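You operate a simulated robot arm through the tools that you are given. There is no shell and no other tool. Be economical: measure what you need, move in short steps, check, and stop when the job is done.

Carry out the task below with a simulated two-armed robot. There is one attempt and no reset: what you move stays moved.

Task
Top up both glasses to about their lines from the jug.
Fine: stand the jug back; slide each glass on its coaster to the table's edge; spill nothing. Set down upright: clear jug.
Where things are to end (x, y in the base frame): cork coaster within 0.03 m of [0.46, -0.24]; red coaster within 0.03 m of [0.46, -0.02].

The check looks at the end state, three seconds after you hand in, the way a careful person would. Anything else that was tipped, shoved, dropped, spilled or broken makes it a failure.

Robot
Two 7-joint arms with two-finger grippers on one trunk, on a base that drives. Base frame: it is fixed to the floor where the robot stands at the start and does not move with it; the origin is under the middle of the robot, x ahead of it, y to its left, z up; the surface under the hand at the start is at about z = 0.68. Lengths are in m, angles in degrees, forces in N, time in s.
The left shoulder is at the start at [0.078, 0.151, 0.963], the right one opposite. With the tool pointing down near the work surface each hand reaches from about 0.34 to 0.8 m from the robot's upright axis, wherever it stands, measured 20 degrees to its own side. Places, roughly: middle of the cork coaster [0.6, -0.2, 0.7]; middle of the red coaster [0.6, 0, 0.7]; watering can [0.5, -1.25, 0.5]. Payload 2.54 kg a hand.
The tool frame of a hand sits at the grasp point between the pads (the TCP): z along the fingers, y along the line on which they close. The tips reach 0.03 m beyond it. The gripper opens to 0.116 m. The gripper's body begins 0.095 m behind the TCP.
Orientation is that of the tool frame in the base frame, as a unit quaternion [w, x, y, z]. With the fingers straight down and closing along the base's y, the tool's x points along the base's -x, its y along +y and its z along -z.

Tools
- The arms move only by the tool arm_command. It takes "left_rows", "right_rows" or both (then of equal length, played together; a hand with none holds still); each is a list of rows, each a list of 7 numbers: the shift along the tool's x, y, z in m, then the turn, a rotation vector about the tool's x, y, z in degrees, then the finger opening in m, from 0 to 0.116. In form: [[x, y, z, ax, ay, az, hand], ...]. A call has 1 to 12 rows; each row shifts and turns the commanded pose from where the row before left it, along the tool's axes as they then stand. Rows are played at 5 a second. More than 0.05 m and 8.6 degrees between two rows, or a gripper value outside its range, and nothing of the call is played. A pose out of reach is approached as far as the arm can. The call stops where the force on the tool passes 80 N (or 10 N more than at its start, if that is more) or the arm is blocked; 0.2 s more then pass. Each finger travels about 0.072 m/s and halts on what it meets, pressing with about 25 N; the grip force reading is that of the motor and also rises with nothing between the fingers. The clock runs only during rows and for 0.2 s after the last one: add rows that do not move to give the fingers time. The reply holds the time, the measured pose of the TCP, the force on the tool along the base axes, the opening and the grip force, in the units named above and with some noise, with the torque about the TCP (base axes, N m) and any sound that the robot's microphone picked up.
- Cameras (640 x 400 px; columns grow to the right, rows downward): "scene" is now at [0.1613, -0.0007, 1.1158]; the picture's right is [-0.04, -1.00, 0.00], its down [-0.31, 0.01, -0.95] and it looks along [0.95, -0.03, -0.31] (base axes); focal length 214 px, centre (320, 200). "left" rides on the left gripper at [0.069, 0.015, -0.122] in its tool frame; the picture's right is [-0.21, 0.98, 0.00], its down [-0.83, -0.18, -0.53] and it looks along [-0.52, -0.11, 0.85] (tool axes); focal length 251 px, centre (320, 200). "right" rides on the right gripper at [0.069, -0.015, -0.122] in its tool frame; the picture's right is [0.21, 0.98, 0.00], its down [-0.83, 0.18, -0.53] and it looks along [-0.52, 0.11, 0.85] (tool axes); focal length 251 px, centre (320, 200). There is no depth. A picture from a camera that has moved, and an enlarged one, comes with that camera's place and axes in the base frame and with its lens. The place of the scene camera against the robot may be out by one fixed shift of up to 0.012 m in any direction.
- camera(camera): a new picture of that camera. It takes no simulated time.
- lift_body(by): slides the trunk up (or, below 0, down) by that many m; the arms and the scene camera ride with it, the base frame stays. It gives what a move gives, with no picture.
- steer(legs): drives the robot by 1 to 6 legs, each [ahead, left, turn to the left] in m, m and degrees, along the robot's own axes; the way and the turn of a leg run together, so that a leg with both is an arc; at most 1.5 m and 180 degrees a leg. The arms and the cameras ride along, it lands a little off, and it stops where it bumps. It gives what a move gives.
- turn_head(pan, tilt): turns the head with the scene camera to pan (to the left, within 80 degrees either way) and tilt (down, from -29 to 69), counted from straight ahead of the robot. It gives what a move gives.
- zoom(camera, box): a new picture of the part [left, top, right, bottom] of that camera's present view, enlarged. It takes no simulated time.
- sign_off(): hands the job in; it is judged then, once.

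Work in short steps. Places have to be worked out from the pictures, the camera data and where the tool is seen: move nearer, look again, correct. Check each grasp and each placing, and mend what went wrong. You have 120 turns and 88 pictures in all, those below and enlarged ones among them. Open the grippers and draw the arms clear of the work before you hand the job in, unless the task says otherwise; then end with one line.

The tools are called after "Emit:" as name(argument=value, ...) on one line, values as JSON. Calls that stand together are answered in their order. arm_command: Moves the arms, as the interface text tells. Its arguments: {"type":"object","properties":{"left_rows":{"type":"array"},"right_rows":{"type":"array"}},"required":[]} The other tools are called the same way: lift_body (by) slides the trunk up or down; steer (legs) drives the base; turn_head (pan, tilt) turns the head that bears the scene camera; camera (camera) takes a picture; zoom (camera, box) takes an enlarged picture of a part of a camera's view; sign_off () hands the job in.

At the start:

```text
clock: 0.0
left_position: [0.4518, 0.169, 1.1216]
left_ee_rot: [0.0, 0.0, 1.0, 0.0]
left_ft_force: [0.7, 0.8, -0.3]
left_torque: [0.02, 0.01, 0.01]
left_width: 0.116
left_grip_force: 0.0
right_position: [0.4011, -0.2678, 1.1087]
right_ee_rot: [0.0, -0.001, 1.0, 0.0]
right_ft_force: [0.3, -0.5, -0.7]
right_torque: [0.0, -0.01, 0.01]
right_width: 0.1159
right_grip_force: 0.1
trunk travel left (down, up): [-0.2, 0.089]
robot x, y, heading: [-0.0018, -0.0024, 0.1]
head pan, tilt: [-2.0, 17.9]
```

scene: 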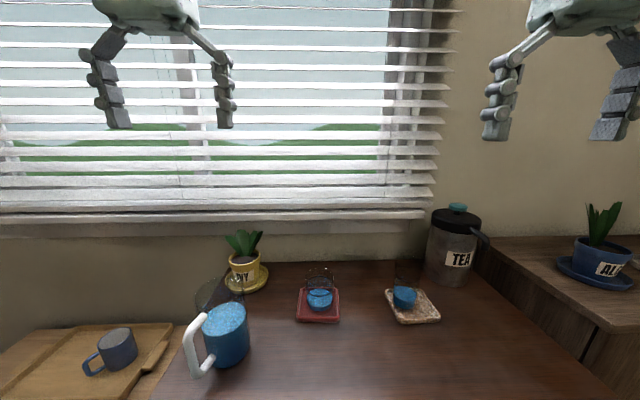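
right: 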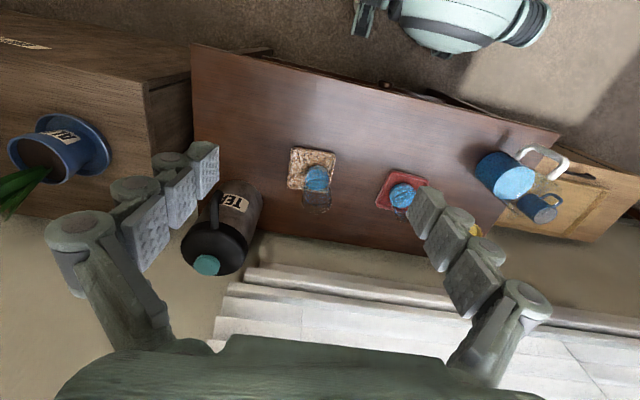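
left: 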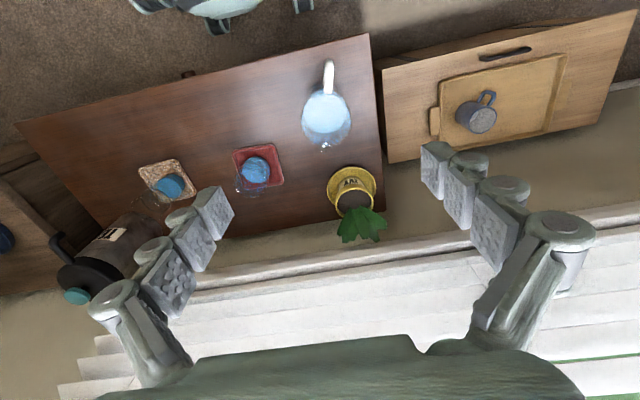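

I'll look more closely at the jug and the glasses first.

Emit:
zoom(camera="scene", box=[170, 230, 330, 390])

Emit:
zoom(camera="scene", box=[290, 240, 450, 340])

Emit:
zoom(camera="left", box=[130, 40, 390, 240])

```text
2.50 times, centred on (250, 310) of scene
camera zoom: at [0.1613, -0.0007, 1.1158], right [-0.04, -1.0, 0.0], down [-0.31, 0.01, -0.95], along [0.95, -0.03, -0.31], focal length 536 px, centre (495, -75)
```

zoom: 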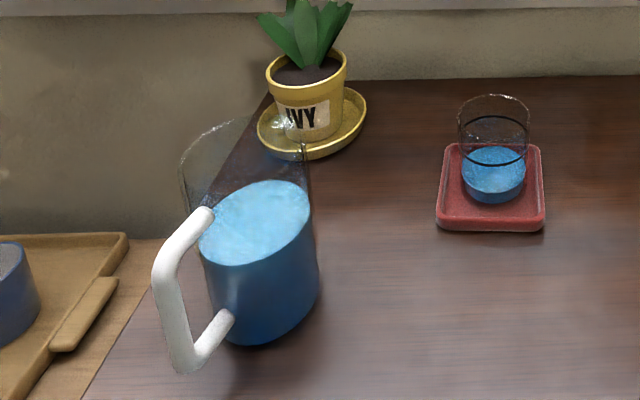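

```text
4.00 times, centred on (370, 290) of scene
camera zoom: at [0.1613, -0.0007, 1.1158], right [-0.04, -1.0, 0.0], down [-0.31, 0.01, -0.95], along [0.95, -0.03, -0.31], focal length 858 px, centre (120, -160)
```

zoom: 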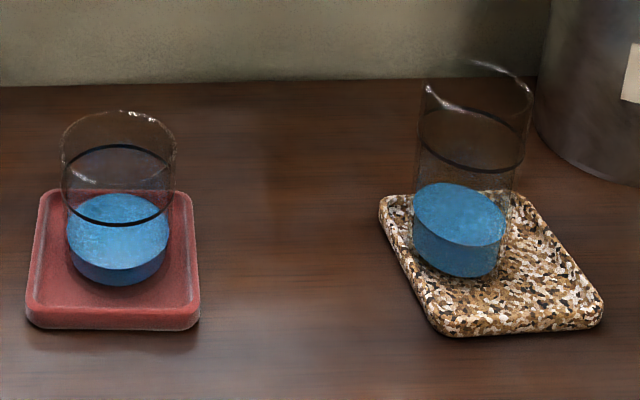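

```text
2.00 times, centred on (260, 140) of left
camera zoom: at [0.3825, 0.1834, 1.2442], right [0.21, 0.98, 0.0], down [0.83, -0.18, 0.53], along [0.52, -0.11, -0.85], focal length 503 px, centre (440, 320)
```

zoom: 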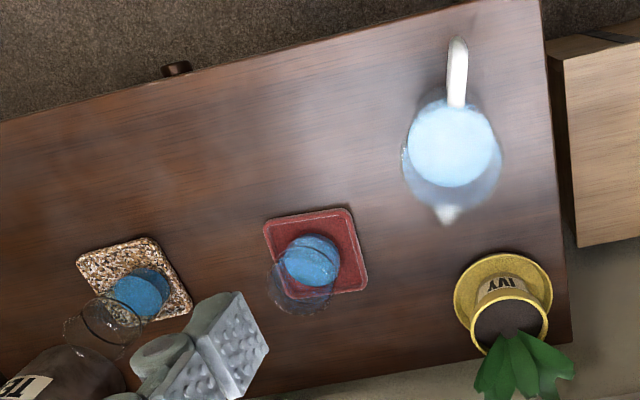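

The jug stands near (0.49, 0.175) with its handle towards me and its spout away. I'll turn the head to the jug to get its shape and place.

Emit:
turn_head(pan=22, tilt=42)

Emit:
camera(camera="scene")

Emit:
zoom(camera="scene", box=[240, 80, 400, 240])

```text
clock: 0.9
left_position: [0.4507, 0.1699, 1.1208]
left_ee_rot: [0.0, -0.001, 1.0, -0.001]
left_ft_force: [0.0, -0.3, -0.2]
left_torque: [0.01, 0.0, 0.01]
left_width: 0.1162
left_grip_force: 0.2
right_position: [0.4005, -0.2685, 1.109]
right_ee_rot: [0.0, 0.001, 1.0, 0.0]
right_ft_force: [0.1, -0.5, 0.9]
right_torque: [0.07, 0.0, 0.01]
right_width: 0.1161
right_grip_force: 0.1
trunk travel left (down, up): [-0.2, 0.089]
robot x, y, heading: [0.0008, -0.0021, -0.3]
head pan, tilt: [22.0, 42.0]
```

```text
81 pictures are left
camera scene: at [0.1456, 0.0339, 1.0781], right [0.37, -0.93, 0.0], down [-0.62, -0.25, -0.74], along [0.69, 0.28, -0.67], focal length 214 px, centre (320, 200)
```

scene: 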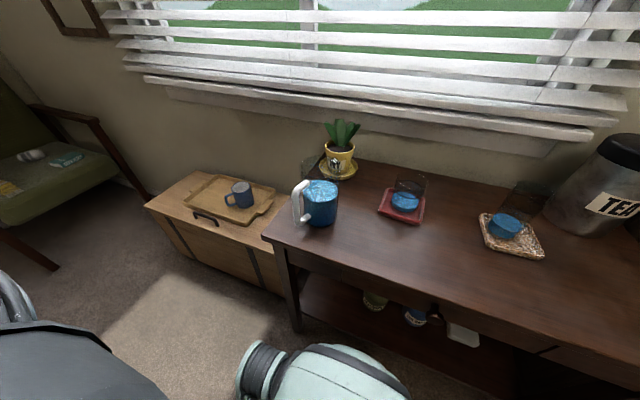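

```text
2.50 times, centred on (320, 160) of scene
camera zoom: at [0.1456, 0.0339, 1.0781], right [0.37, -0.93, 0.0], down [-0.62, -0.25, -0.74], along [0.69, 0.28, -0.67], focal length 536 px, centre (320, 300)
```

zoom: 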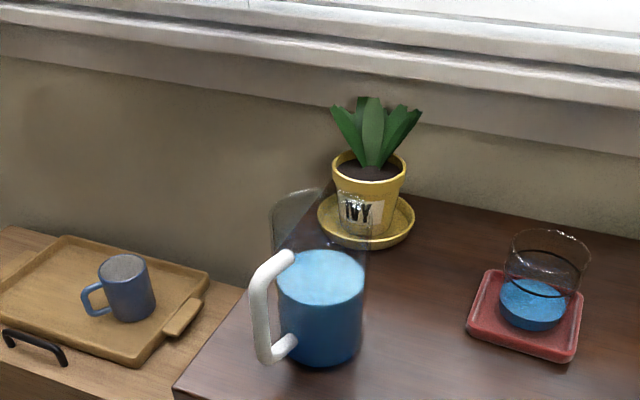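

Estimates: jug centre is about (0.50, 0.176), radius about 0.047, rim z about 0.835, and the handle points at azimuth about 168°. I plan to grip the body from the right side with the right hand, pitched 25° down. First I pitch the right hand up and move the left hand aside.

Emit:
arm_command(right_rows=[[0, 0, 0, 0, -8.1, 0, 0.116], [0, 0, 0, 0, -8.1, 0, 0.116], [0, 0, 0, 0, -8.1, 0, 0.116], [0, 0, 0, 0, -8.1, 0, 0.116], [0, 0, 0, 0, -8.1, 0, 0.116], [0, 0, 0, 0, -8.1, 0, 0.116], [0, 0, 0, 0, -8.1, 0, 0.116], [0, 0, 0, 0, -8.1, 0, 0.116]], left_rows=[[0, 0.02, 0, 0, 0, 0, 0.116], [0, 0.02, 0, 0, 0, 0, 0.116], [0, 0.02, 0, 0, 0, 0, 0.116], [0, 0.02, 0, 0, 0, 0, 0.116], [0, 0.02, 0, 0, 0, 0, 0.116], [0, 0.02, 0, 0, 0, 0, 0.116], [0, 0.02, 0, 0, 0, 0, 0.116], [0, 0.02, 0, 0, 0, 0, 0.116]])

```text
clock: 2.7
left_position: [0.4502, 0.3306, 1.1202]
left_ee_rot: [0.0, 0.0, 1.0, 0.0]
left_ft_force: [-0.1, -0.3, -0.5]
left_torque: [-0.01, 0.04, 0.0]
left_width: 0.1159
left_grip_force: 0.1
right_position: [0.4007, -0.2672, 1.1094]
right_ee_rot: [0.537, 0.0, 0.843, 0.0]
right_ft_force: [-0.2, 0.5, 0.1]
right_torque: [-0.04, 0.0, 0.01]
right_width: 0.1162
right_grip_force: 0.1
trunk travel left (down, up): [-0.2, 0.089]
robot x, y, heading: [-0.0013, 0.0027, -0.1]
head pan, tilt: [22.0, 42.0]
```

That worked: pitch is 25° down. Now I yaw the hand 100° to the left.

Emit:
arm_command(right_rows=[[0, 0, 0, -7.55, 0, -3.52, 0.116], [0, 0, 0, -7.55, 0, -3.52, 0.116], [0, 0, 0, -7.55, 0, -3.52, 0.116], [0, 0, 0, -7.55, 0, -3.52, 0.116], [0, 0, 0, -7.55, 0, -3.52, 0.116], [0, 0, 0, -7.55, 0, -3.52, 0.116], [0, 0, 0, -7.55, 0, -3.52, 0.116], [0, 0, 0, -7.55, 0, -3.52, 0.116], [0, 0, 0, -7.55, 0, -3.52, 0.116], [0, 0, 0, -7.55, 0, -3.52, 0.116], [0, 0, 0, -7.55, 0, -3.52, 0.116], [0, 0, 0, -7.55, 0, -3.52, 0.116]])

```text
clock: 5.3
left_position: [0.4501, 0.3315, 1.1202]
left_ee_rot: [0.0, 0.0, 1.0, -0.001]
left_ft_force: [0.2, 0.2, 0.3]
left_torque: [0.0, -0.02, 0.0]
left_width: 0.1163
left_grip_force: 0.0
right_position: [0.4011, -0.2678, 1.1098]
right_ee_rot: [-0.344, 0.646, -0.542, -0.413]
right_ft_force: [-0.2, 1.2, -0.6]
right_torque: [0.01, -0.01, 0.0]
right_width: 0.1159
right_grip_force: 0.0
trunk travel left (down, up): [-0.2, 0.089]
robot x, y, heading: [-0.001, -0.0011, 0.2]
head pan, tilt: [22.0, 42.0]
```

The orientation is reached. Next I move to a staging point 0.2 m back from the grasp along the tool axis.

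Emit:
arm_command(right_rows=[[0.014, -0.0174, 0.0315, 0, 0, 0, 0.116], [0.014, -0.0174, 0.0315, 0, 0, 0, 0.116], [0.014, -0.0174, 0.0315, 0, 0, 0, 0.116], [0.014, -0.0174, 0.0315, 0, 0, 0, 0.116], [0.014, -0.0174, 0.0315, 0, 0, 0, 0.116], [0.014, -0.0174, 0.0315, 0, 0, 0, 0.116], [0.014, -0.0174, 0.0315, 0, 0, 0, 0.116], [0.014, -0.0174, 0.0315, 0, 0, 0, 0.116], [0.014, -0.0174, 0.0315, 0, 0, 0, 0.116], [0.014, -0.0174, 0.0315, 0, 0, 0, 0.116]])

Emit:
camera(camera="scene")

Emit:
camera(camera="right")

Emit:
camera(camera="left")

```text
clock: 7.5
left_position: [0.45, 0.3317, 1.1205]
left_ee_rot: [-0.001, 0.0, 1.0, 0.0]
left_ft_force: [-0.1, -0.3, -0.3]
left_torque: [-0.03, 0.0, 0.01]
left_width: 0.1159
left_grip_force: 0.1
right_position: [0.5302, -0.0145, 0.8502]
right_ee_rot: [-0.345, 0.646, -0.543, -0.411]
right_ft_force: [-0.6, 0.6, -0.2]
right_torque: [0.0, 0.02, 0.04]
right_width: 0.1159
right_grip_force: 0.0
trunk travel left (down, up): [-0.2, 0.089]
robot x, y, heading: [-0.0014, -0.0038, -0.2]
head pan, tilt: [22.0, 42.0]
```

```text
79 pictures are left
camera scene: at [0.1456, 0.034, 1.078], right [0.37, -0.93, 0.0], down [-0.62, -0.25, -0.74], along [0.69, 0.28, -0.67], focal length 214 px, centre (320, 200)
```

scene: 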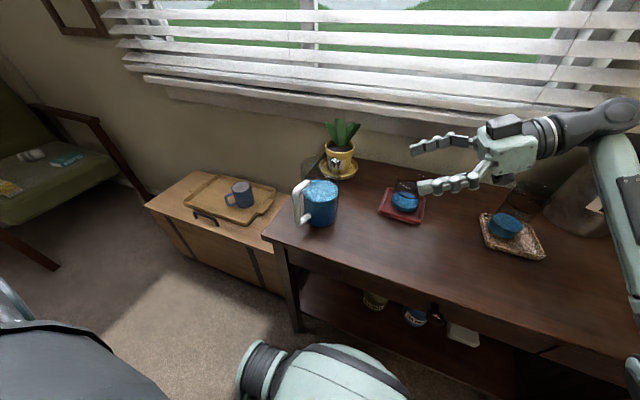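

```text
78 pictures are left
camera right: at [0.5691, -0.1485, 0.8401], right [-0.95, -0.26, -0.19], down [-0.15, -0.16, 0.97], along [-0.28, 0.95, 0.12], focal length 251 px, centre (320, 200)
```

right: 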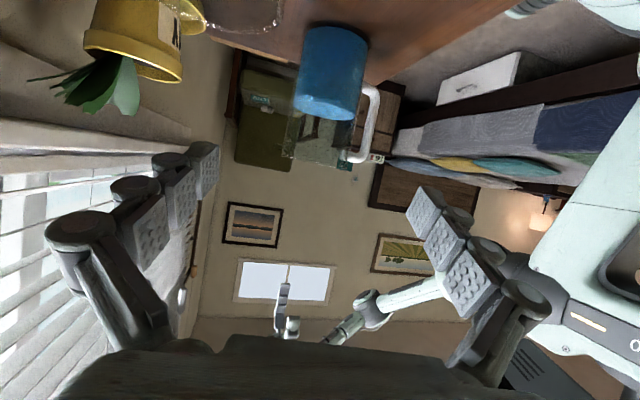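

```text
77 pictures are left
camera left: at [0.3819, 0.3454, 1.243], right [0.21, 0.98, 0.0], down [0.83, -0.18, 0.53], along [0.52, -0.11, -0.85], focal length 251 px, centre (320, 200)
```

left: 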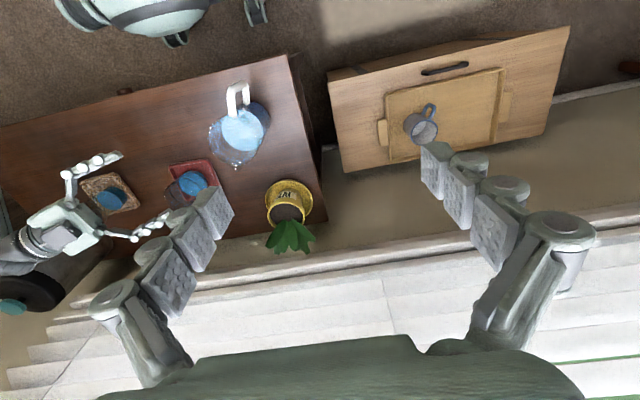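

With the hand camera the jug centre comes out at about (0.488, 0.171). I move in most of the way along the tool axis and check.

Emit:
arm_command(right_rows=[[0.001, 0.0046, 0.02, 0, 0, 0, 0.116], [0.001, 0.0046, 0.02, 0, 0, 0, 0.116], [0, 0, 0.025, 0, 0, 0, 0.116], [0, 0, 0.025, 0, 0, 0, 0.116], [0, 0, 0.02, 0, 0, 0, 0.116]])

Emit:
camera(camera="right")

Emit:
zoom(camera="scene", box=[260, 120, 460, 245])

```text
clock: 8.7
left_position: [0.4498, 0.3307, 1.1213]
left_ee_rot: [0.0, 0.0, 1.0, 0.0]
left_ft_force: [-0.1, -0.1, 0.0]
left_torque: [0.03, 0.03, 0.03]
left_width: 0.1158
left_grip_force: 0.1
right_position: [0.5055, 0.0829, 0.7989]
right_ee_rot: [-0.345, 0.645, -0.544, -0.412]
right_ft_force: [-0.1, -0.4, -0.1]
right_torque: [-0.03, 0.01, -0.02]
right_width: 0.116
right_grip_force: 0.0
trunk travel left (down, up): [-0.2, 0.089]
robot x, y, heading: [-0.0018, 0.0007, -0.0]
head pan, tilt: [22.0, 42.0]
```

```text
76 pictures are left
camera right: at [0.5438, -0.0517, 0.7887], right [-0.95, -0.26, -0.19], down [-0.15, -0.16, 0.97], along [-0.28, 0.95, 0.12], focal length 251 px, centre (320, 200)
```

right: 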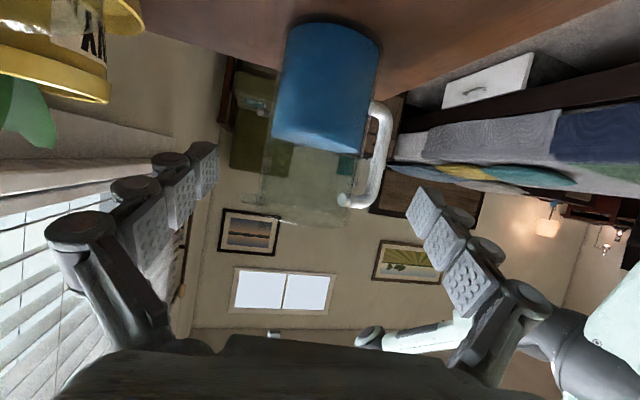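

```text
3.20 times, centred on (360, 182) of scene
camera zoom: at [0.1455, 0.034, 1.0781], right [0.37, -0.93, 0.0], down [-0.62, -0.25, -0.74], along [0.69, 0.28, -0.67], focal length 686 px, centre (192, 256)
```

zoom: 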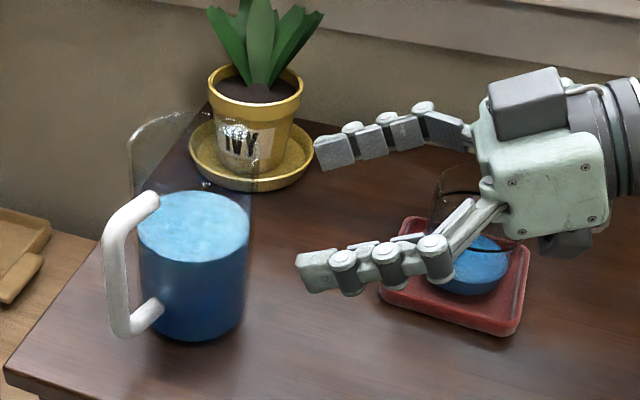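

Aligned: the tool axis passes within about 2 mm of the jug axis. I go in the last 0.085 m.

Emit:
arm_command(right_rows=[[0, 0, 0.02, 0, 0, 0, 0.116], [0, 0, 0.02, 0, 0, 0, 0.116], [0, 0, 0.015, 0, 0, 0, 0.116], [0, 0, 0.015, 0, 0, 0, 0.116], [0, 0, 0.015, 0, 0, 0, 0.116]])

Emit:
camera(camera="right")

Emit:
zoom(camera="scene", box=[260, 120, 460, 245])

```text
clock: 9.9
left_position: [0.4509, 0.3325, 1.1197]
left_ee_rot: [0.0, 0.001, 1.0, 0.0]
left_ft_force: [0.1, 0.1, 0.2]
left_torque: [0.01, 0.0, -0.02]
left_width: 0.116
left_grip_force: 0.0
right_position: [0.4929, 0.1589, 0.763]
right_ee_rot: [-0.345, 0.645, -0.543, -0.412]
right_ft_force: [-0.3, -0.1, 0.7]
right_torque: [0.0, -0.02, 0.0]
right_width: 0.1161
right_grip_force: 0.0
trunk travel left (down, up): [-0.2, 0.089]
robot x, y, heading: [-0.0052, 0.0014, 0.1]
head pan, tilt: [22.0, 42.0]
```

```text
74 pictures are left
camera right: at [0.5306, 0.023, 0.7528], right [-0.95, -0.26, -0.19], down [-0.15, -0.16, 0.97], along [-0.28, 0.95, 0.12], focal length 251 px, centre (320, 200)
```

right: 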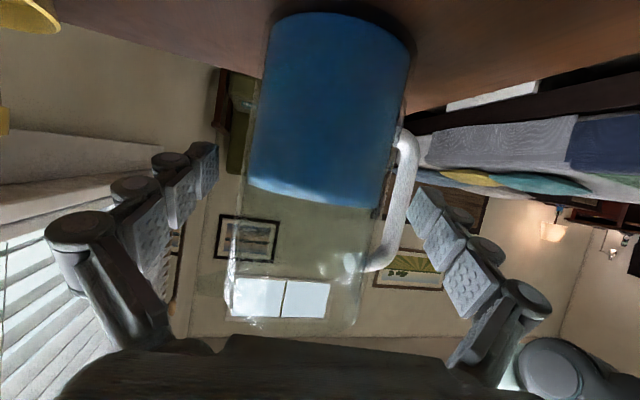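

```text
3.20 times, centred on (360, 182) of scene
camera zoom: at [0.1455, 0.034, 1.0781], right [0.37, -0.93, 0.0], down [-0.62, -0.25, -0.74], along [0.69, 0.28, -0.67], focal length 686 px, centre (192, 256)
```

zoom: 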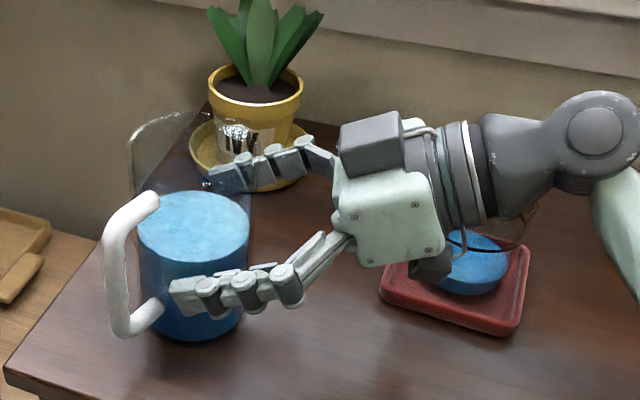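

The fingers straddle the jug symmetrically and are clear of the handle. I close the hand.

Emit:
arm_command(right_rows=[[0, 0, 0, 0, 0, 0, 0.104], [0, 0, 0, 0, 0, 0, 0.096], [0, 0, 0, 0, 0, 0, 0.085], [0, 0, 0, 0, 0, 0, 0.06], [0, 0, 0, 0, 0, 0, 0.06], [0, 0, 0, 0, 0, 0, 0.06]])

Emit:
zoom(camera="scene", box=[260, 120, 460, 245])

```text
clock: 11.3
left_position: [0.45, 0.3321, 1.1211]
left_ee_rot: [0.001, 0.0, 1.0, 0.0]
left_ft_force: [-0.3, 0.1, -0.2]
left_torque: [0.0, -0.03, 0.01]
left_width: 0.1163
left_grip_force: 0.0
right_position: [0.4905, 0.1573, 0.763]
right_ee_rot: [-0.346, 0.644, -0.543, -0.413]
right_ft_force: [2.8, -0.6, 2.5]
right_torque: [0.04, 0.01, -0.04]
right_width: 0.0792
right_grip_force: 24.6
trunk travel left (down, up): [-0.2, 0.089]
robot x, y, heading: [0.0011, -0.002, 0.1]
head pan, tilt: [22.0, 42.0]
```

```text
3.20 times, centred on (360, 182) of scene
camera zoom: at [0.1455, 0.0338, 1.0781], right [0.37, -0.93, 0.0], down [-0.62, -0.25, -0.74], along [0.69, 0.28, -0.67], focal length 686 px, centre (192, 256)
```

zoom: 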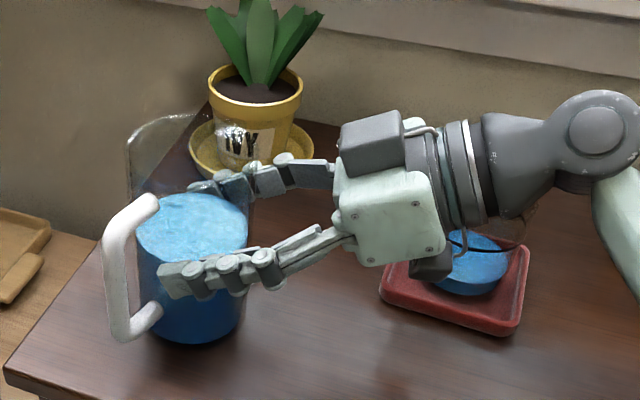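

It is gripped at 24.6 N with a width of 0.079, so the jug radius is about 0.04. I lift slowly.

Emit:
arm_command(right_rows=[[-0.0045, 0, -0.0021, 0, 0, 0, 0.06], [-0.009, 0, -0.0042, 0, 0, 0, 0.06], [-0.009, 0, -0.0042, 0, 0, 0, 0.06], [-0.0136, 0, -0.0063, 0, 0, 0, 0.06], [-0.0136, 0, -0.0063, 0, 0, 0, 0.06]])

Emit:
zoom(camera="scene", box=[260, 100, 460, 225])

Emit:
camera(camera="right")

```text
clock: 12.5
left_position: [0.45, 0.3316, 1.1208]
left_ee_rot: [-0.001, 0.0, 1.0, 0.0]
left_ft_force: [-0.6, 0.3, -0.1]
left_torque: [0.03, 0.02, 0.03]
left_width: 0.116
left_grip_force: 0.0
right_position: [0.4939, 0.1574, 0.8191]
right_ee_rot: [-0.345, 0.645, -0.543, -0.412]
right_ft_force: [-0.1, 0.1, -5.9]
right_torque: [-0.07, -0.05, 0.01]
right_width: 0.0796
right_grip_force: 24.7
trunk travel left (down, up): [-0.2, 0.089]
robot x, y, heading: [-0.0037, -0.0014, 0.1]
head pan, tilt: [22.0, 42.0]
```

```text
3.20 times, centred on (360, 162) of scene
camera zoom: at [0.1458, 0.034, 1.078], right [0.37, -0.93, 0.0], down [-0.62, -0.25, -0.74], along [0.69, 0.28, -0.67], focal length 686 px, centre (192, 320)
```

zoom: 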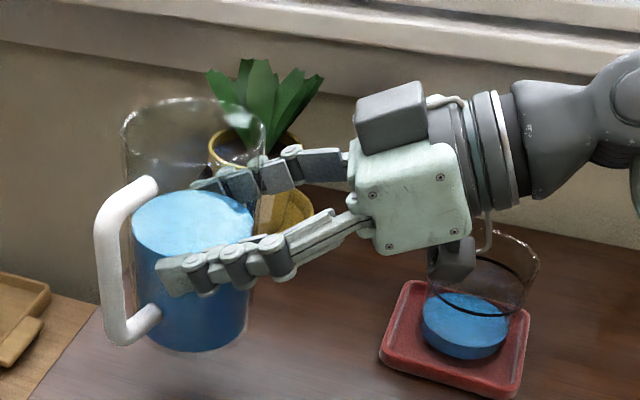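

```text
70 pictures are left
camera right: at [0.533, 0.0228, 0.8089], right [-0.95, -0.26, -0.19], down [-0.15, -0.16, 0.97], along [-0.28, 0.95, 0.12], focal length 251 px, centre (320, 200)
```

right: 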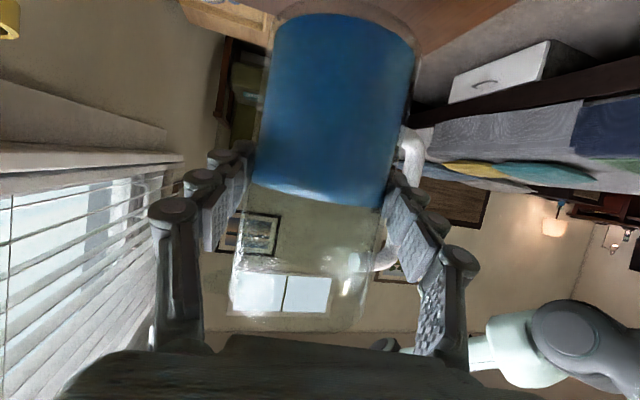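

The jug is lifted upright with no slip, at about 6 N. The red glass is near (0.587, -0.01). I raise the jug a bit more and yaw it 25° right so the spout points at azimuth of about -43°.

Emit:
arm_command(right_rows=[[-0.0113, 0, -0.0053, 5.66, 0, 2.64, 0.06], [-0.0113, 0, -0.0053, 5.66, 0, 2.64, 0.06], [-0.0113, 0, -0.0053, 5.66, 0, 2.64, 0.06], [-0.0113, 0, -0.0053, 5.66, 0, 2.64, 0.06], [0, 0, 0, 0, 0, 0, 0.06]])

Emit:
turn_head(pan=2, tilt=38)

Emit:
camera(camera="scene")

Emit:
camera(camera="left")

```text
clock: 13.7
left_position: [0.4501, 0.3318, 1.1207]
left_ee_rot: [0.0, 0.0, 1.0, 0.001]
left_ft_force: [0.1, -0.1, -0.2]
left_torque: [0.02, 0.04, -0.01]
left_width: 0.1161
left_grip_force: 0.0
right_position: [0.495, 0.1576, 0.8695]
right_ee_rot: [0.425, -0.513, 0.67, 0.327]
right_ft_force: [-1.2, -0.5, -6.3]
right_torque: [-0.08, -0.02, 0.01]
right_width: 0.0795
right_grip_force: 24.8
trunk travel left (down, up): [-0.2, 0.089]
robot x, y, heading: [-0.0013, -0.004, 0.0]
head pan, tilt: [22.0, 42.0]
```

```text
clock: 14.5
left_position: [0.4508, 0.332, 1.1199]
left_ee_rot: [0.0, 0.0, 1.0, 0.0]
left_ft_force: [-0.1, 0.8, 0.6]
left_torque: [0.02, 0.0, 0.01]
left_width: 0.1161
left_grip_force: 0.0
right_position: [0.4958, 0.1572, 0.8693]
right_ee_rot: [0.425, -0.512, 0.671, 0.327]
right_ft_force: [0.3, -0.4, -5.8]
right_torque: [-0.11, -0.05, 0.02]
right_width: 0.0794
right_grip_force: 24.7
trunk travel left (down, up): [-0.2, 0.089]
robot x, y, heading: [0.0025, 0.0014, 0.1]
head pan, tilt: [2.0, 38.0]
```

```text
69 pictures are left
camera scene: at [0.1546, 0.0058, 1.0839], right [0.04, -1.0, 0.0], down [-0.62, -0.02, -0.79], along [0.79, 0.03, -0.62], focal length 214 px, centre (320, 200)
```

scene: 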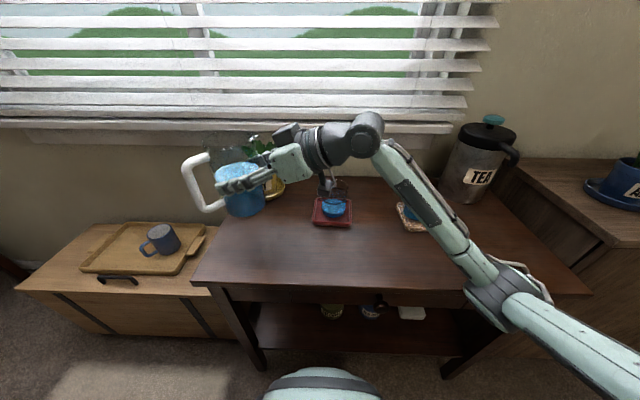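

```text
68 pictures are left
camera left: at [0.3821, 0.3454, 1.2429], right [0.21, 0.98, 0.0], down [0.83, -0.18, 0.53], along [0.52, -0.11, -0.85], focal length 251 px, centre (320, 200)
```

left: 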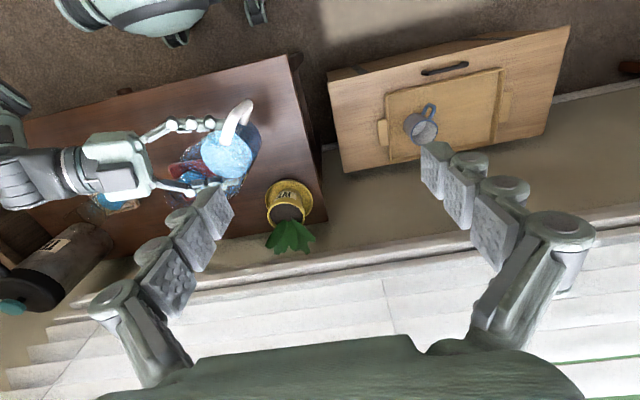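

I turn the left hand so its camera looks sideways across the pour, towards -y.

Emit:
arm_command(left_rows=[[0, 0, 0, 0, 0, 8.2, 0.116], [0, 0, 0, 0, 0, 8.2, 0.116], [0, 0, 0, 0, 0, 8.2, 0.116], [0, 0, 0, 0, 0, 8.2, 0.116], [0, 0, 0, 0, 0, 8.2, 0.116], [0, 0, 0, 0, 0, 8.2, 0.116], [0, 0, 0, 0, 0, 8.2, 0.116], [0, 0, 0, 0, 0, 8.2, 0.116], [0, 0, 0, 0, 0, 8.2, 0.116], [0, 0, 0, 0, 0, 8.2, 0.116], [0, 0, 0, 0, 0, 8, 0.116]])

Emit:
arm_command(left_rows=[[0, 0.015, 0.02, 0, -6, 0, 0.116], [0, 0.015, 0.02, 0, -6, 0, 0.116], [0, 0.015, 0.02, 0, -6, 0, 0.116], [0, 0.015, 0.02, 0, -6, 0, 0.116], [0, 0.015, 0, 0, -6, 0, 0.116]])

Emit:
camera(camera="left")

```text
clock: 16.9
left_position: [0.3117, 0.1244, 0.9939]
left_ee_rot: [0.001, 0.706, 0.708, -0.001]
left_ft_force: [0.6, 0.2, 0.2]
left_torque: [-0.02, -0.03, 0.0]
left_width: 0.1161
left_grip_force: 0.2
left hand out of reach, approached as far as the arm can: row 3, 4, 5, 6, 7, 8, 9, 10, 11
right_position: [0.4942, 0.1572, 0.8707]
right_ee_rot: [0.425, -0.512, 0.67, 0.328]
right_ft_force: [0.4, 0.5, -5.4]
right_torque: [-0.11, -0.05, -0.01]
right_width: 0.0792
right_grip_force: 24.9
trunk travel left (down, up): [-0.2, 0.089]
robot x, y, heading: [-0.0008, -0.0027, 0.1]
head pan, tilt: [2.0, 38.0]
```

```text
clock: 18.1
left_position: [0.3393, 0.0825, 0.9277]
left_ee_rot: [0.184, 0.682, 0.684, -0.184]
left_ft_force: [-0.3, 0.6, 0.8]
left_torque: [-0.03, 0.02, 0.01]
left_width: 0.1159
left_grip_force: 0.0
left hand out of reach, approached as far as the arm can: row 2, 3, 4, 5
right_position: [0.4937, 0.158, 0.8684]
right_ee_rot: [0.425, -0.513, 0.671, 0.327]
right_ft_force: [-0.6, -0.2, -5.2]
right_torque: [-0.08, -0.01, 0.02]
right_width: 0.0793
right_grip_force: 25.7
trunk travel left (down, up): [-0.2, 0.089]
robot x, y, heading: [-0.0007, 0.0011, -0.0]
head pan, tilt: [2.0, 38.0]
```

```text
67 pictures are left
camera left: at [0.3557, 0.2018, 0.9987], right [0.98, -0.18, 0.11], down [-0.18, -0.45, 0.88], along [-0.11, -0.88, -0.47], focal length 251 px, centre (320, 200)
```

left: 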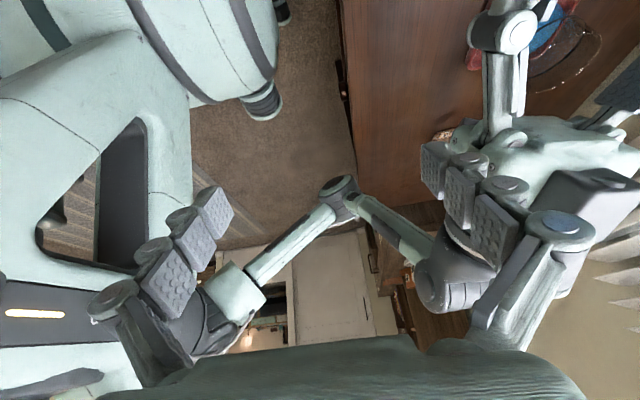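

The left arm cannot hold that pose at that place and drifted. I undo those moves in reverse order, in small steps.

Emit:
arm_command(left_rows=[[0, -0.015, 0, 0, 6, 0, 0.116], [0, -0.015, -0.02, 0, 6, 0, 0.116], [0, -0.015, -0.02, 0, 6, 0, 0.116], [0, -0.015, -0.02, 0, 6, 0, 0.116], [0, -0.015, -0.02, 0, 6, 0, 0.116]])

```text
clock: 19.3
left_position: [0.2701, 0.1037, 1.003]
left_ee_rot: [0.0, 0.704, 0.71, -0.002]
left_ft_force: [0.3, 0.9, 0.7]
left_torque: [-0.01, -0.03, 0.0]
left_width: 0.1162
left_grip_force: 0.0
right_position: [0.4943, 0.1579, 0.8685]
right_ee_rot: [0.425, -0.513, 0.671, 0.327]
right_ft_force: [-0.7, -0.5, -5.2]
right_torque: [-0.1, -0.04, 0.03]
right_width: 0.079
right_grip_force: 25.6
trunk travel left (down, up): [-0.2, 0.089]
robot x, y, heading: [0.0003, -0.0036, 0.0]
head pan, tilt: [2.0, 38.0]
```

Now I yaw it back.

Emit:
arm_command(left_rows=[[0, 0, 0, 0, 0, -8.2, 0.116], [0, 0, 0, 0, 0, -8.2, 0.116], [0, 0, 0, 0, 0, -8.2, 0.116], [0, 0, 0, 0, 0, -8.2, 0.116], [0, 0, 0, 0, 0, -8.2, 0.116], [0, 0, 0, 0, 0, -8.2, 0.116], [0, 0, 0, 0, 0, -8.2, 0.116]])

```text
clock: 20.9
left_position: [0.2704, 0.1021, 1.0051]
left_ee_rot: [-0.001, 0.276, 0.961, -0.003]
left_ft_force: [0.1, -0.4, -0.1]
left_torque: [0.0, -0.03, 0.0]
left_width: 0.116
left_grip_force: 0.0
right_position: [0.4949, 0.158, 0.8702]
right_ee_rot: [0.425, -0.512, 0.671, 0.327]
right_ft_force: [0.1, 0.5, -5.7]
right_torque: [-0.12, -0.02, 0.01]
right_width: 0.0791
right_grip_force: 24.9
trunk travel left (down, up): [-0.2, 0.089]
robot x, y, heading: [0.0012, -0.0005, -0.1]
head pan, tilt: [2.0, 38.0]
```

Emit:
arm_command(left_rows=[[0, 0, -0.03, 0, 0, -8, 0.116], [0, 0, -0.03, 0, 0, -8, 0.116], [0, 0, -0.03, 0, 0, -8, 0.116], [0, 0, -0.025, 0, 0, -8, 0.116], [0, 0.029, 0, 0, 0, 0, 0.116], [0, 0.029, 0, 0, 0, 0, 0.116], [0, 0.029, 0, 0, 0, 0, 0.116], [-0.02, 0.029, 0, 0, 0, 0, 0.116], [-0.03, 0.029, 0, 0, 0, 0, 0.116], [-0.03, 0.029, 0, 0, 0, 0, 0.116], [-0.03, 0.029, 0, 0, 0, 0, 0.116], [-0.03, 0.029, 0, 0, 0, 0, 0.116]])

Emit:
camera(camera="left")

```text
clock: 21.6
left_position: [0.2702, 0.1091, 1.0576]
left_ee_rot: [0.0, 0.151, 0.988, 0.01]
left_ft_force: [33.0, 59.8, -42.5]
left_torque: [-8.42, 1.55, -4.26]
left_width: 0.1159
left_grip_force: 0.1
right_position: [0.4943, 0.1574, 0.8676]
right_ee_rot: [0.424, -0.513, 0.672, 0.326]
right_ft_force: [1.0, 0.9, -5.2]
right_torque: [-0.12, -0.01, 0.0]
right_width: 0.0791
right_grip_force: 25.2
trunk travel left (down, up): [-0.2, 0.089]
robot x, y, heading: [0.0004, -0.0022, 0.1]
head pan, tilt: [2.0, 38.0]
stopped in row 3 (left hand): the force on the tool passed its limit at 84 N (the readings are from after the stop); the commanded pose is now the measured one
```

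```text
66 pictures are left
camera left: at [0.2095, 0.14, 1.1819], right [0.5, 0.87, 0.02], down [0.73, -0.43, 0.53], along [0.46, -0.25, -0.85], focal length 251 px, centre (320, 200)
```

left: 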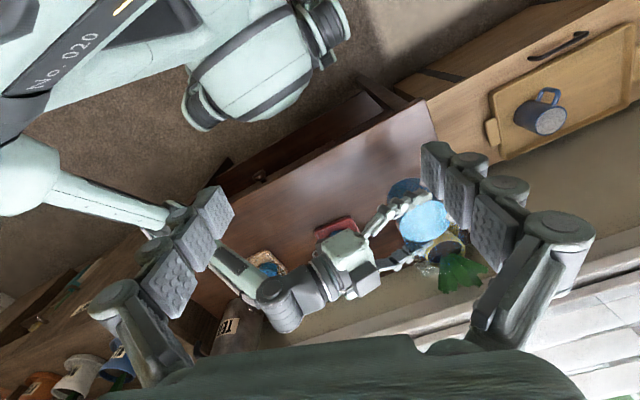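

The left hand pressed against the robot's head. I back it away forwards, left and slightly down.

Emit:
arm_command(left_rows=[[-0.01, 0.02, 0.01, 0, 0, 0, 0.116], [-0.01, 0.02, 0.005, 0, 0, 0, 0.116], [-0.01, 0.02, 0, 0, 0, 0, 0.116], [-0.01, 0.02, 0, 0, 0, 0, 0.116], [-0.01, 0.02, 0, 0, 0, 0, 0.116], [-0.01, 0.02, 0, 0, 0, 0, 0.116]])

```text
clock: 23.0
left_position: [0.3592, 0.2009, 1.0461]
left_ee_rot: [0.0, 0.149, 0.989, 0.006]
left_ft_force: [-0.2, -1.2, 0.1]
left_torque: [0.0, 0.0, 0.01]
left_width: 0.1158
left_grip_force: 0.0
right_position: [0.4946, 0.1583, 0.8688]
right_ee_rot: [0.426, -0.512, 0.671, 0.327]
right_ft_force: [-0.4, 0.1, -6.0]
right_torque: [-0.11, -0.02, -0.03]
right_width: 0.0791
right_grip_force: 24.8
trunk travel left (down, up): [-0.2, 0.089]
robot x, y, heading: [0.0017, -0.0001, -0.0]
head pan, tilt: [2.0, 38.0]
```

Emit:
arm_command(left_rows=[[-0.003, 0.03, -0.011, 0, 0, 0, 0.116], [-0.003, 0.03, -0.011, 0, 0, 0, 0.116], [-0.003, 0.03, -0.011, 0, 0, 0, 0.116], [-0.003, 0.03, -0.011, 0, 0, 0, 0.116], [-0.003, 0.03, -0.011, 0, 0, 0, 0.116]])

Emit:
camera(camera="left")

Emit:
camera(camera="scene")

```text
clock: 24.2
left_position: [0.418, 0.3415, 1.1028]
left_ee_rot: [0.0, 0.15, 0.989, 0.004]
left_ft_force: [-0.1, -0.9, -0.6]
left_torque: [0.01, 0.02, 0.03]
left_width: 0.1162
left_grip_force: 0.0
right_position: [0.4946, 0.1583, 0.8688]
right_ee_rot: [0.425, -0.512, 0.671, 0.327]
right_ft_force: [-0.3, 0.3, -5.8]
right_torque: [-0.1, -0.06, -0.04]
right_width: 0.0793
right_grip_force: 24.5
trunk travel left (down, up): [-0.2, 0.089]
robot x, y, heading: [0.0007, 0.001, -0.1]
head pan, tilt: [2.0, 38.0]
```

```text
65 pictures are left
camera left: at [0.3567, 0.374, 1.2261], right [0.49, 0.87, 0.01], down [0.73, -0.42, 0.53], along [0.47, -0.25, -0.85], focal length 251 px, centre (320, 200)
```

left: 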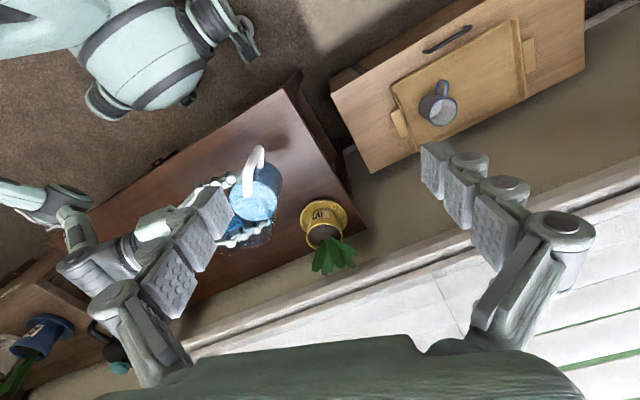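

```text
64 pictures are left
camera scene: at [0.1546, 0.0058, 1.0839], right [0.04, -1.0, 0.0], down [-0.62, -0.02, -0.79], along [0.79, 0.03, -0.62], focal length 214 px, centre (320, 200)
```

scene: 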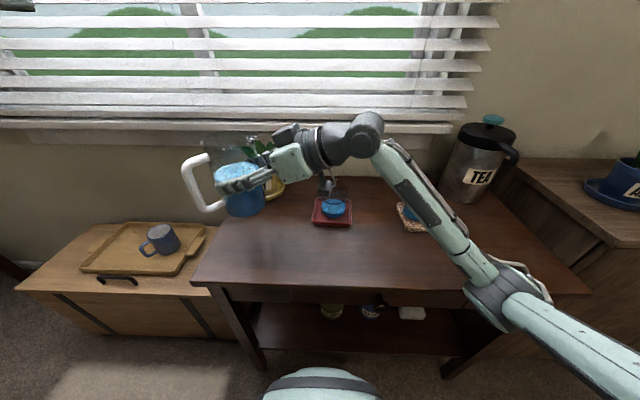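

All is undisturbed. I move the jug over next to the red glass, then tilt it to 42°, which is below the pouring angle.

Emit:
arm_command(right_rows=[[0.01, -0.0105, -0.0194, 0, 0, 0, 0.06], [0.01, -0.0105, -0.0194, 0, 0, 0, 0.06], [0.01, -0.0105, -0.0194, 0, 0, 0, 0.06], [0.01, -0.0105, -0.0194, 0, 0, 0, 0.06], [0.01, -0.0105, -0.0194, 0, 0, 0, 0.06], [0, 0, 0, -3.11, -3.91, 6.66, 0.06], [0, 0, 0, -3.11, -3.91, 6.66, 0.06], [0, 0, 0, -3.11, -3.91, 6.66, 0.06], [0, 0, 0, -3.11, -3.91, 6.66, 0.06], [0, 0, 0, -3.11, -3.91, 6.66, 0.06]])

Emit:
zoom(camera="scene", box=[220, 120, 420, 245])

Emit:
camera(camera="right")

```text
clock: 26.4
left_position: [0.417, 0.3415, 1.1032]
left_ee_rot: [0.0, 0.149, 0.989, 0.005]
left_ft_force: [-0.2, -0.2, 0.4]
left_torque: [-0.03, 0.01, -0.01]
left_width: 0.1159
left_grip_force: 0.0
right_position: [0.5173, 0.0384, 0.8658]
right_ee_rot: [0.347, -0.29, 0.657, 0.603]
right_ft_force: [-0.6, 0.6, -5.1]
right_torque: [-0.15, -0.04, 0.0]
right_width: 0.0789
right_grip_force: 25.2
trunk travel left (down, up): [-0.2, 0.089]
robot x, y, heading: [-0.0007, 0.0012, 0.0]
head pan, tilt: [2.0, 38.0]
```

```text
3.20 times, centred on (320, 182) of scene
camera zoom: at [0.1546, 0.0057, 1.0839], right [0.03, -1.0, 0.0], down [-0.62, -0.02, -0.79], along [0.79, 0.03, -0.62], focal length 686 px, centre (320, 256)
```

zoom: 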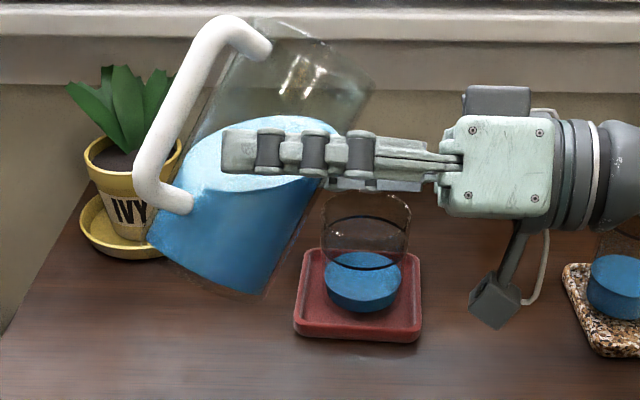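

```text
62 pictures are left
camera right: at [0.4752, -0.0811, 0.8064], right [-0.91, 0.11, 0.4], down [0.28, -0.54, 0.79], along [0.31, 0.83, 0.46], focal length 251 px, centre (320, 200)
```

right: 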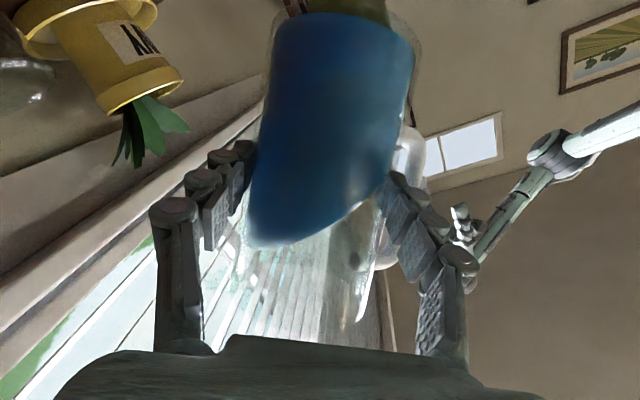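

The spout is placed as computed, about 0.01 m short of the red glass's centre at (0.588, -0.005). The scene camera reads about 0.012 m too far right. I lower by 0.03 and tilt to about 54°.

Emit:
arm_command(right_rows=[[0.0081, -0.0059, 0.0013, 0, 0, 0, 0.06], [0.0081, -0.0059, 0.0013, 0, 0, 0, 0.06], [0.0081, -0.0059, 0.0013, 0, 0, 0, 0.06], [0, 0, 0, -1.492, -1.876, 3.2, 0.06], [0, 0, 0, -1.492, -1.876, 3.2, 0.06], [0, 0, 0, -1.492, -1.876, 3.2, 0.06], [0, 0, 0, 0, 0, 0, 0.06]])

Emit:
zoom(camera="scene", box=[220, 120, 420, 245])

```text
clock: 28.0
left_position: [0.4168, 0.3418, 1.1027]
left_ee_rot: [0.0, 0.149, 0.989, 0.006]
left_ft_force: [0.1, -0.6, -0.8]
left_torque: [-0.03, -0.02, -0.01]
left_width: 0.1161
left_grip_force: 0.1
right_position: [0.5173, 0.0414, 0.8341]
right_ee_rot: [0.316, -0.218, 0.637, 0.668]
right_ft_force: [-0.3, -1.0, -4.2]
right_torque: [-0.12, -0.06, 0.07]
right_width: 0.0794
right_grip_force: 25.7
trunk travel left (down, up): [-0.2, 0.089]
robot x, y, heading: [-0.0004, 0.0037, -0.2]
head pan, tilt: [2.0, 38.0]
```

```text
3.20 times, centred on (320, 182) of scene
camera zoom: at [0.1546, 0.0057, 1.0839], right [0.03, -1.0, 0.0], down [-0.62, -0.02, -0.79], along [0.79, 0.03, -0.62], focal length 686 px, centre (320, 256)
```

zoom: 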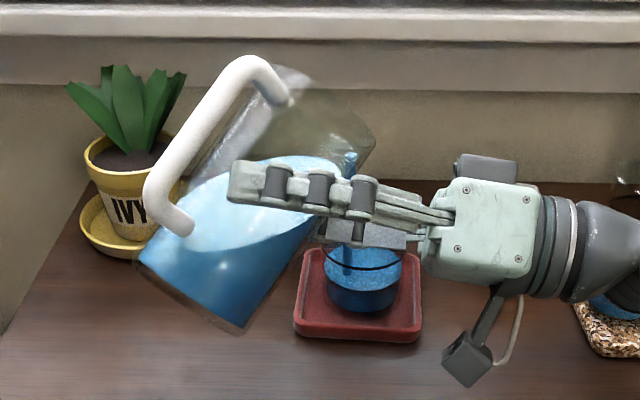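

It is already pouring into the glass. I look closely at the level.

Emit:
zoom(camera="scene", box=[302, 170, 366, 230])

```text
6.67 times, centred on (334, 200) of scene
camera zoom: at [0.1546, 0.0057, 1.0839], right [0.03, -1.0, 0.0], down [-0.62, -0.02, -0.79], along [0.79, 0.03, -0.62], focal length 1430 px, centre (227, 200)
```

zoom: 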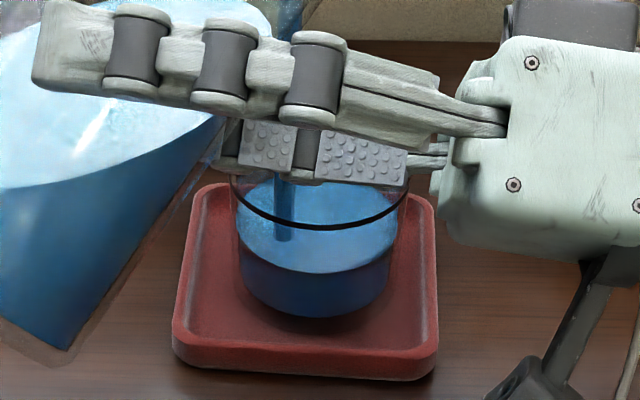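

Emit:
arm_command(right_rows=[[0, 0, 0, 0, 0, 0, 0.06], [0, 0, 0, 0, 0, 0, 0.06], [0, 0, 0, 0, 0, 0, 0.06]])

Emit:
zoom(camera="scene", box=[302, 170, 366, 230])

```text
clock: 28.8
left_position: [0.4182, 0.3414, 1.1038]
left_ee_rot: [0.0, 0.149, 0.989, 0.005]
left_ft_force: [-0.1, 0.8, -0.4]
left_torque: [-0.02, 0.01, 0.01]
left_width: 0.1161
left_grip_force: 0.0
right_position: [0.517, 0.042, 0.8355]
right_ee_rot: [0.317, -0.218, 0.638, 0.667]
right_ft_force: [-0.5, 0.3, -4.2]
right_torque: [-0.09, -0.04, -0.01]
right_width: 0.0788
right_grip_force: 25.0
trunk travel left (down, up): [-0.2, 0.089]
robot x, y, heading: [0.0015, 0.0014, -0.0]
head pan, tilt: [2.0, 38.0]
```

```text
6.67 times, centred on (334, 200) of scene
camera zoom: at [0.1546, 0.0057, 1.0839], right [0.03, -1.0, 0.0], down [-0.62, -0.02, -0.79], along [0.79, 0.03, -0.62], focal length 1430 px, centre (227, 200)
```

zoom: 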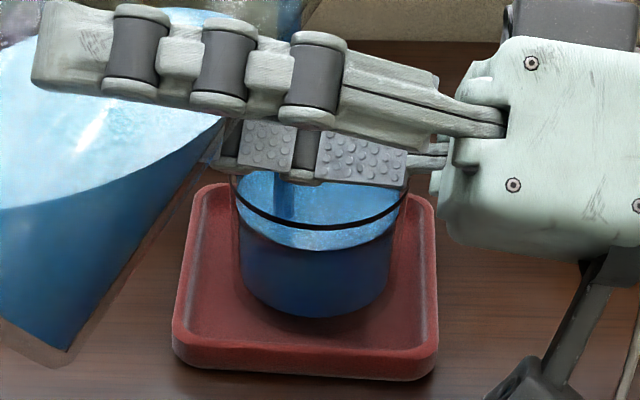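

About half of the gap is closed. I hold 0.2 s more, then tilt back 20°.

Emit:
arm_command(right_rows=[[0, 0, 0, 0, 0, 0, 0.06], [0, 0, 0, 2.6, 3.27, -5.57, 0.06], [0, 0, 0, 2.6, 3.27, -5.57, 0.06], [0, 0, 0, 2.6, 3.27, -5.57, 0.06]])

Emit:
zoom(camera="scene", box=[302, 170, 366, 230])

```text
clock: 29.8
left_position: [0.4177, 0.3407, 1.1029]
left_ee_rot: [-0.001, 0.149, 0.989, 0.006]
left_ft_force: [0.1, 0.3, -0.7]
left_torque: [0.01, 0.0, -0.02]
left_width: 0.1159
left_grip_force: 0.1
right_position: [0.5162, 0.0411, 0.8348]
right_ee_rot: [0.369, -0.343, 0.668, 0.548]
right_ft_force: [-0.5, 0.2, -4.9]
right_torque: [-0.08, -0.04, 0.0]
right_width: 0.0788
right_grip_force: 24.8
trunk travel left (down, up): [-0.2, 0.089]
robot x, y, heading: [0.0008, -0.0025, -0.1]
head pan, tilt: [2.0, 38.0]
```

```text
6.67 times, centred on (334, 200) of scene
camera zoom: at [0.1546, 0.0057, 1.0839], right [0.03, -1.0, 0.0], down [-0.62, -0.02, -0.79], along [0.79, 0.03, -0.62], focal length 1430 px, centre (227, 200)
```

zoom: 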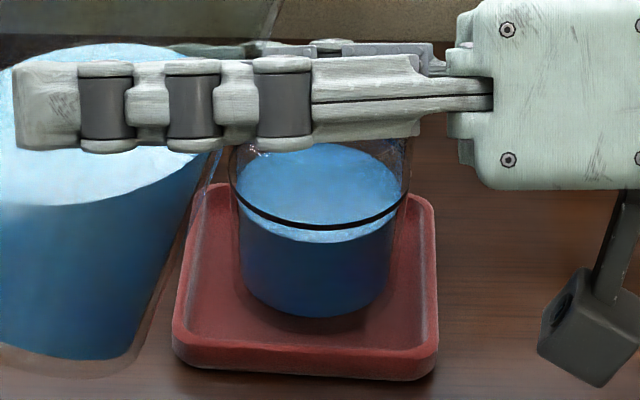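

It is now slightly below the line. One short extra dribble should do it.

Emit:
arm_command(right_rows=[[0, 0, 0, -2.6, -3.27, 5.57, 0.06], [0, 0, 0, -2.6, -3.27, 5.57, 0.06], [0, 0, 0, -2.6, -3.27, 5.57, 0.06], [0, 0, 0, 2.6, 3.27, -5.57, 0.06], [0, 0, 0, 2.6, 3.27, -5.57, 0.06], [0, 0, 0, 2.6, 3.27, -5.57, 0.06]])

Emit:
zoom(camera="scene", box=[302, 170, 366, 230])

```text
clock: 31.2
left_position: [0.4173, 0.3417, 1.103]
left_ee_rot: [0.0, 0.15, 0.989, 0.005]
left_ft_force: [-1.1, 0.1, 0.2]
left_torque: [-0.01, 0.0, -0.01]
left_width: 0.1159
left_grip_force: 0.1
right_position: [0.5161, 0.0421, 0.8328]
right_ee_rot: [0.369, -0.343, 0.668, 0.549]
right_ft_force: [0.4, -0.7, -5.4]
right_torque: [-0.13, -0.06, 0.0]
right_width: 0.079
right_grip_force: 25.0
trunk travel left (down, up): [-0.2, 0.089]
robot x, y, heading: [-0.0034, -0.0017, 0.1]
head pan, tilt: [2.0, 38.0]
```

```text
6.67 times, centred on (334, 200) of scene
camera zoom: at [0.1546, 0.0057, 1.0839], right [0.03, -1.0, 0.0], down [-0.62, -0.02, -0.79], along [0.79, 0.03, -0.62], focal length 1430 px, centre (227, 200)
```

zoom: 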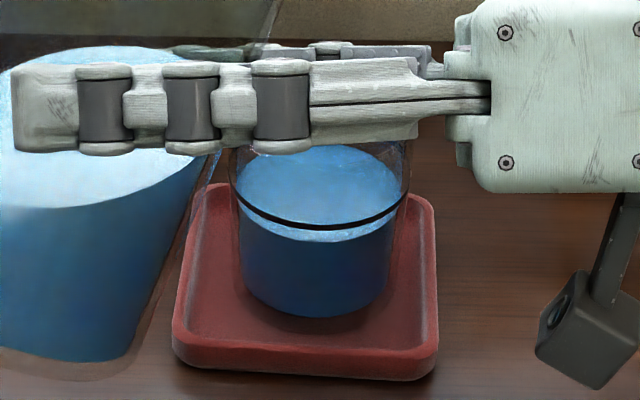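

Hardly any more came out. I tilt slightly further with a short hold.

Emit:
arm_command(right_rows=[[0, 0, 0, -2.6, -3.27, 5.57, 0.06], [0, 0, 0, -2.6, -3.27, 5.57, 0.06], [0, 0, 0, -2.6, -3.27, 5.57, 0.06], [0, 0, 0, -1.04, -1.31, 2.23, 0.06], [0, 0, 0, 0, 0, 0, 0.06], [0, 0, 0, 2.6, 3.27, -5.57, 0.06], [0, 0, 0, 2.6, 3.27, -5.57, 0.06], [0, 0, 0, 2.6, 3.27, -5.57, 0.06]])

Emit:
zoom(camera="scene", box=[302, 170, 366, 230])

```text
clock: 33.0
left_position: [0.4164, 0.3412, 1.102]
left_ee_rot: [0.0, 0.149, 0.989, 0.005]
left_ft_force: [-0.1, 0.0, -1.1]
left_torque: [0.0, 0.01, 0.02]
left_width: 0.1157
left_grip_force: 0.0
right_position: [0.5172, 0.0422, 0.8354]
right_ee_rot: [0.363, -0.327, 0.665, 0.565]
right_ft_force: [-0.1, 1.0, -5.3]
right_torque: [-0.11, -0.03, 0.01]
right_width: 0.079
right_grip_force: 25.0
trunk travel left (down, up): [-0.2, 0.089]
robot x, y, heading: [0.0009, -0.0023, 0.1]
head pan, tilt: [2.0, 38.0]
```

```text
6.67 times, centred on (334, 200) of scene
camera zoom: at [0.1545, 0.0057, 1.0839], right [0.03, -1.0, 0.0], down [-0.62, -0.02, -0.79], along [0.79, 0.03, -0.62], focal length 1430 px, centre (227, 200)
```

zoom: 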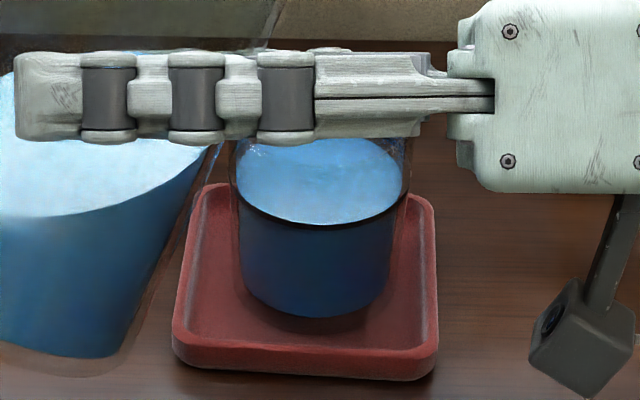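

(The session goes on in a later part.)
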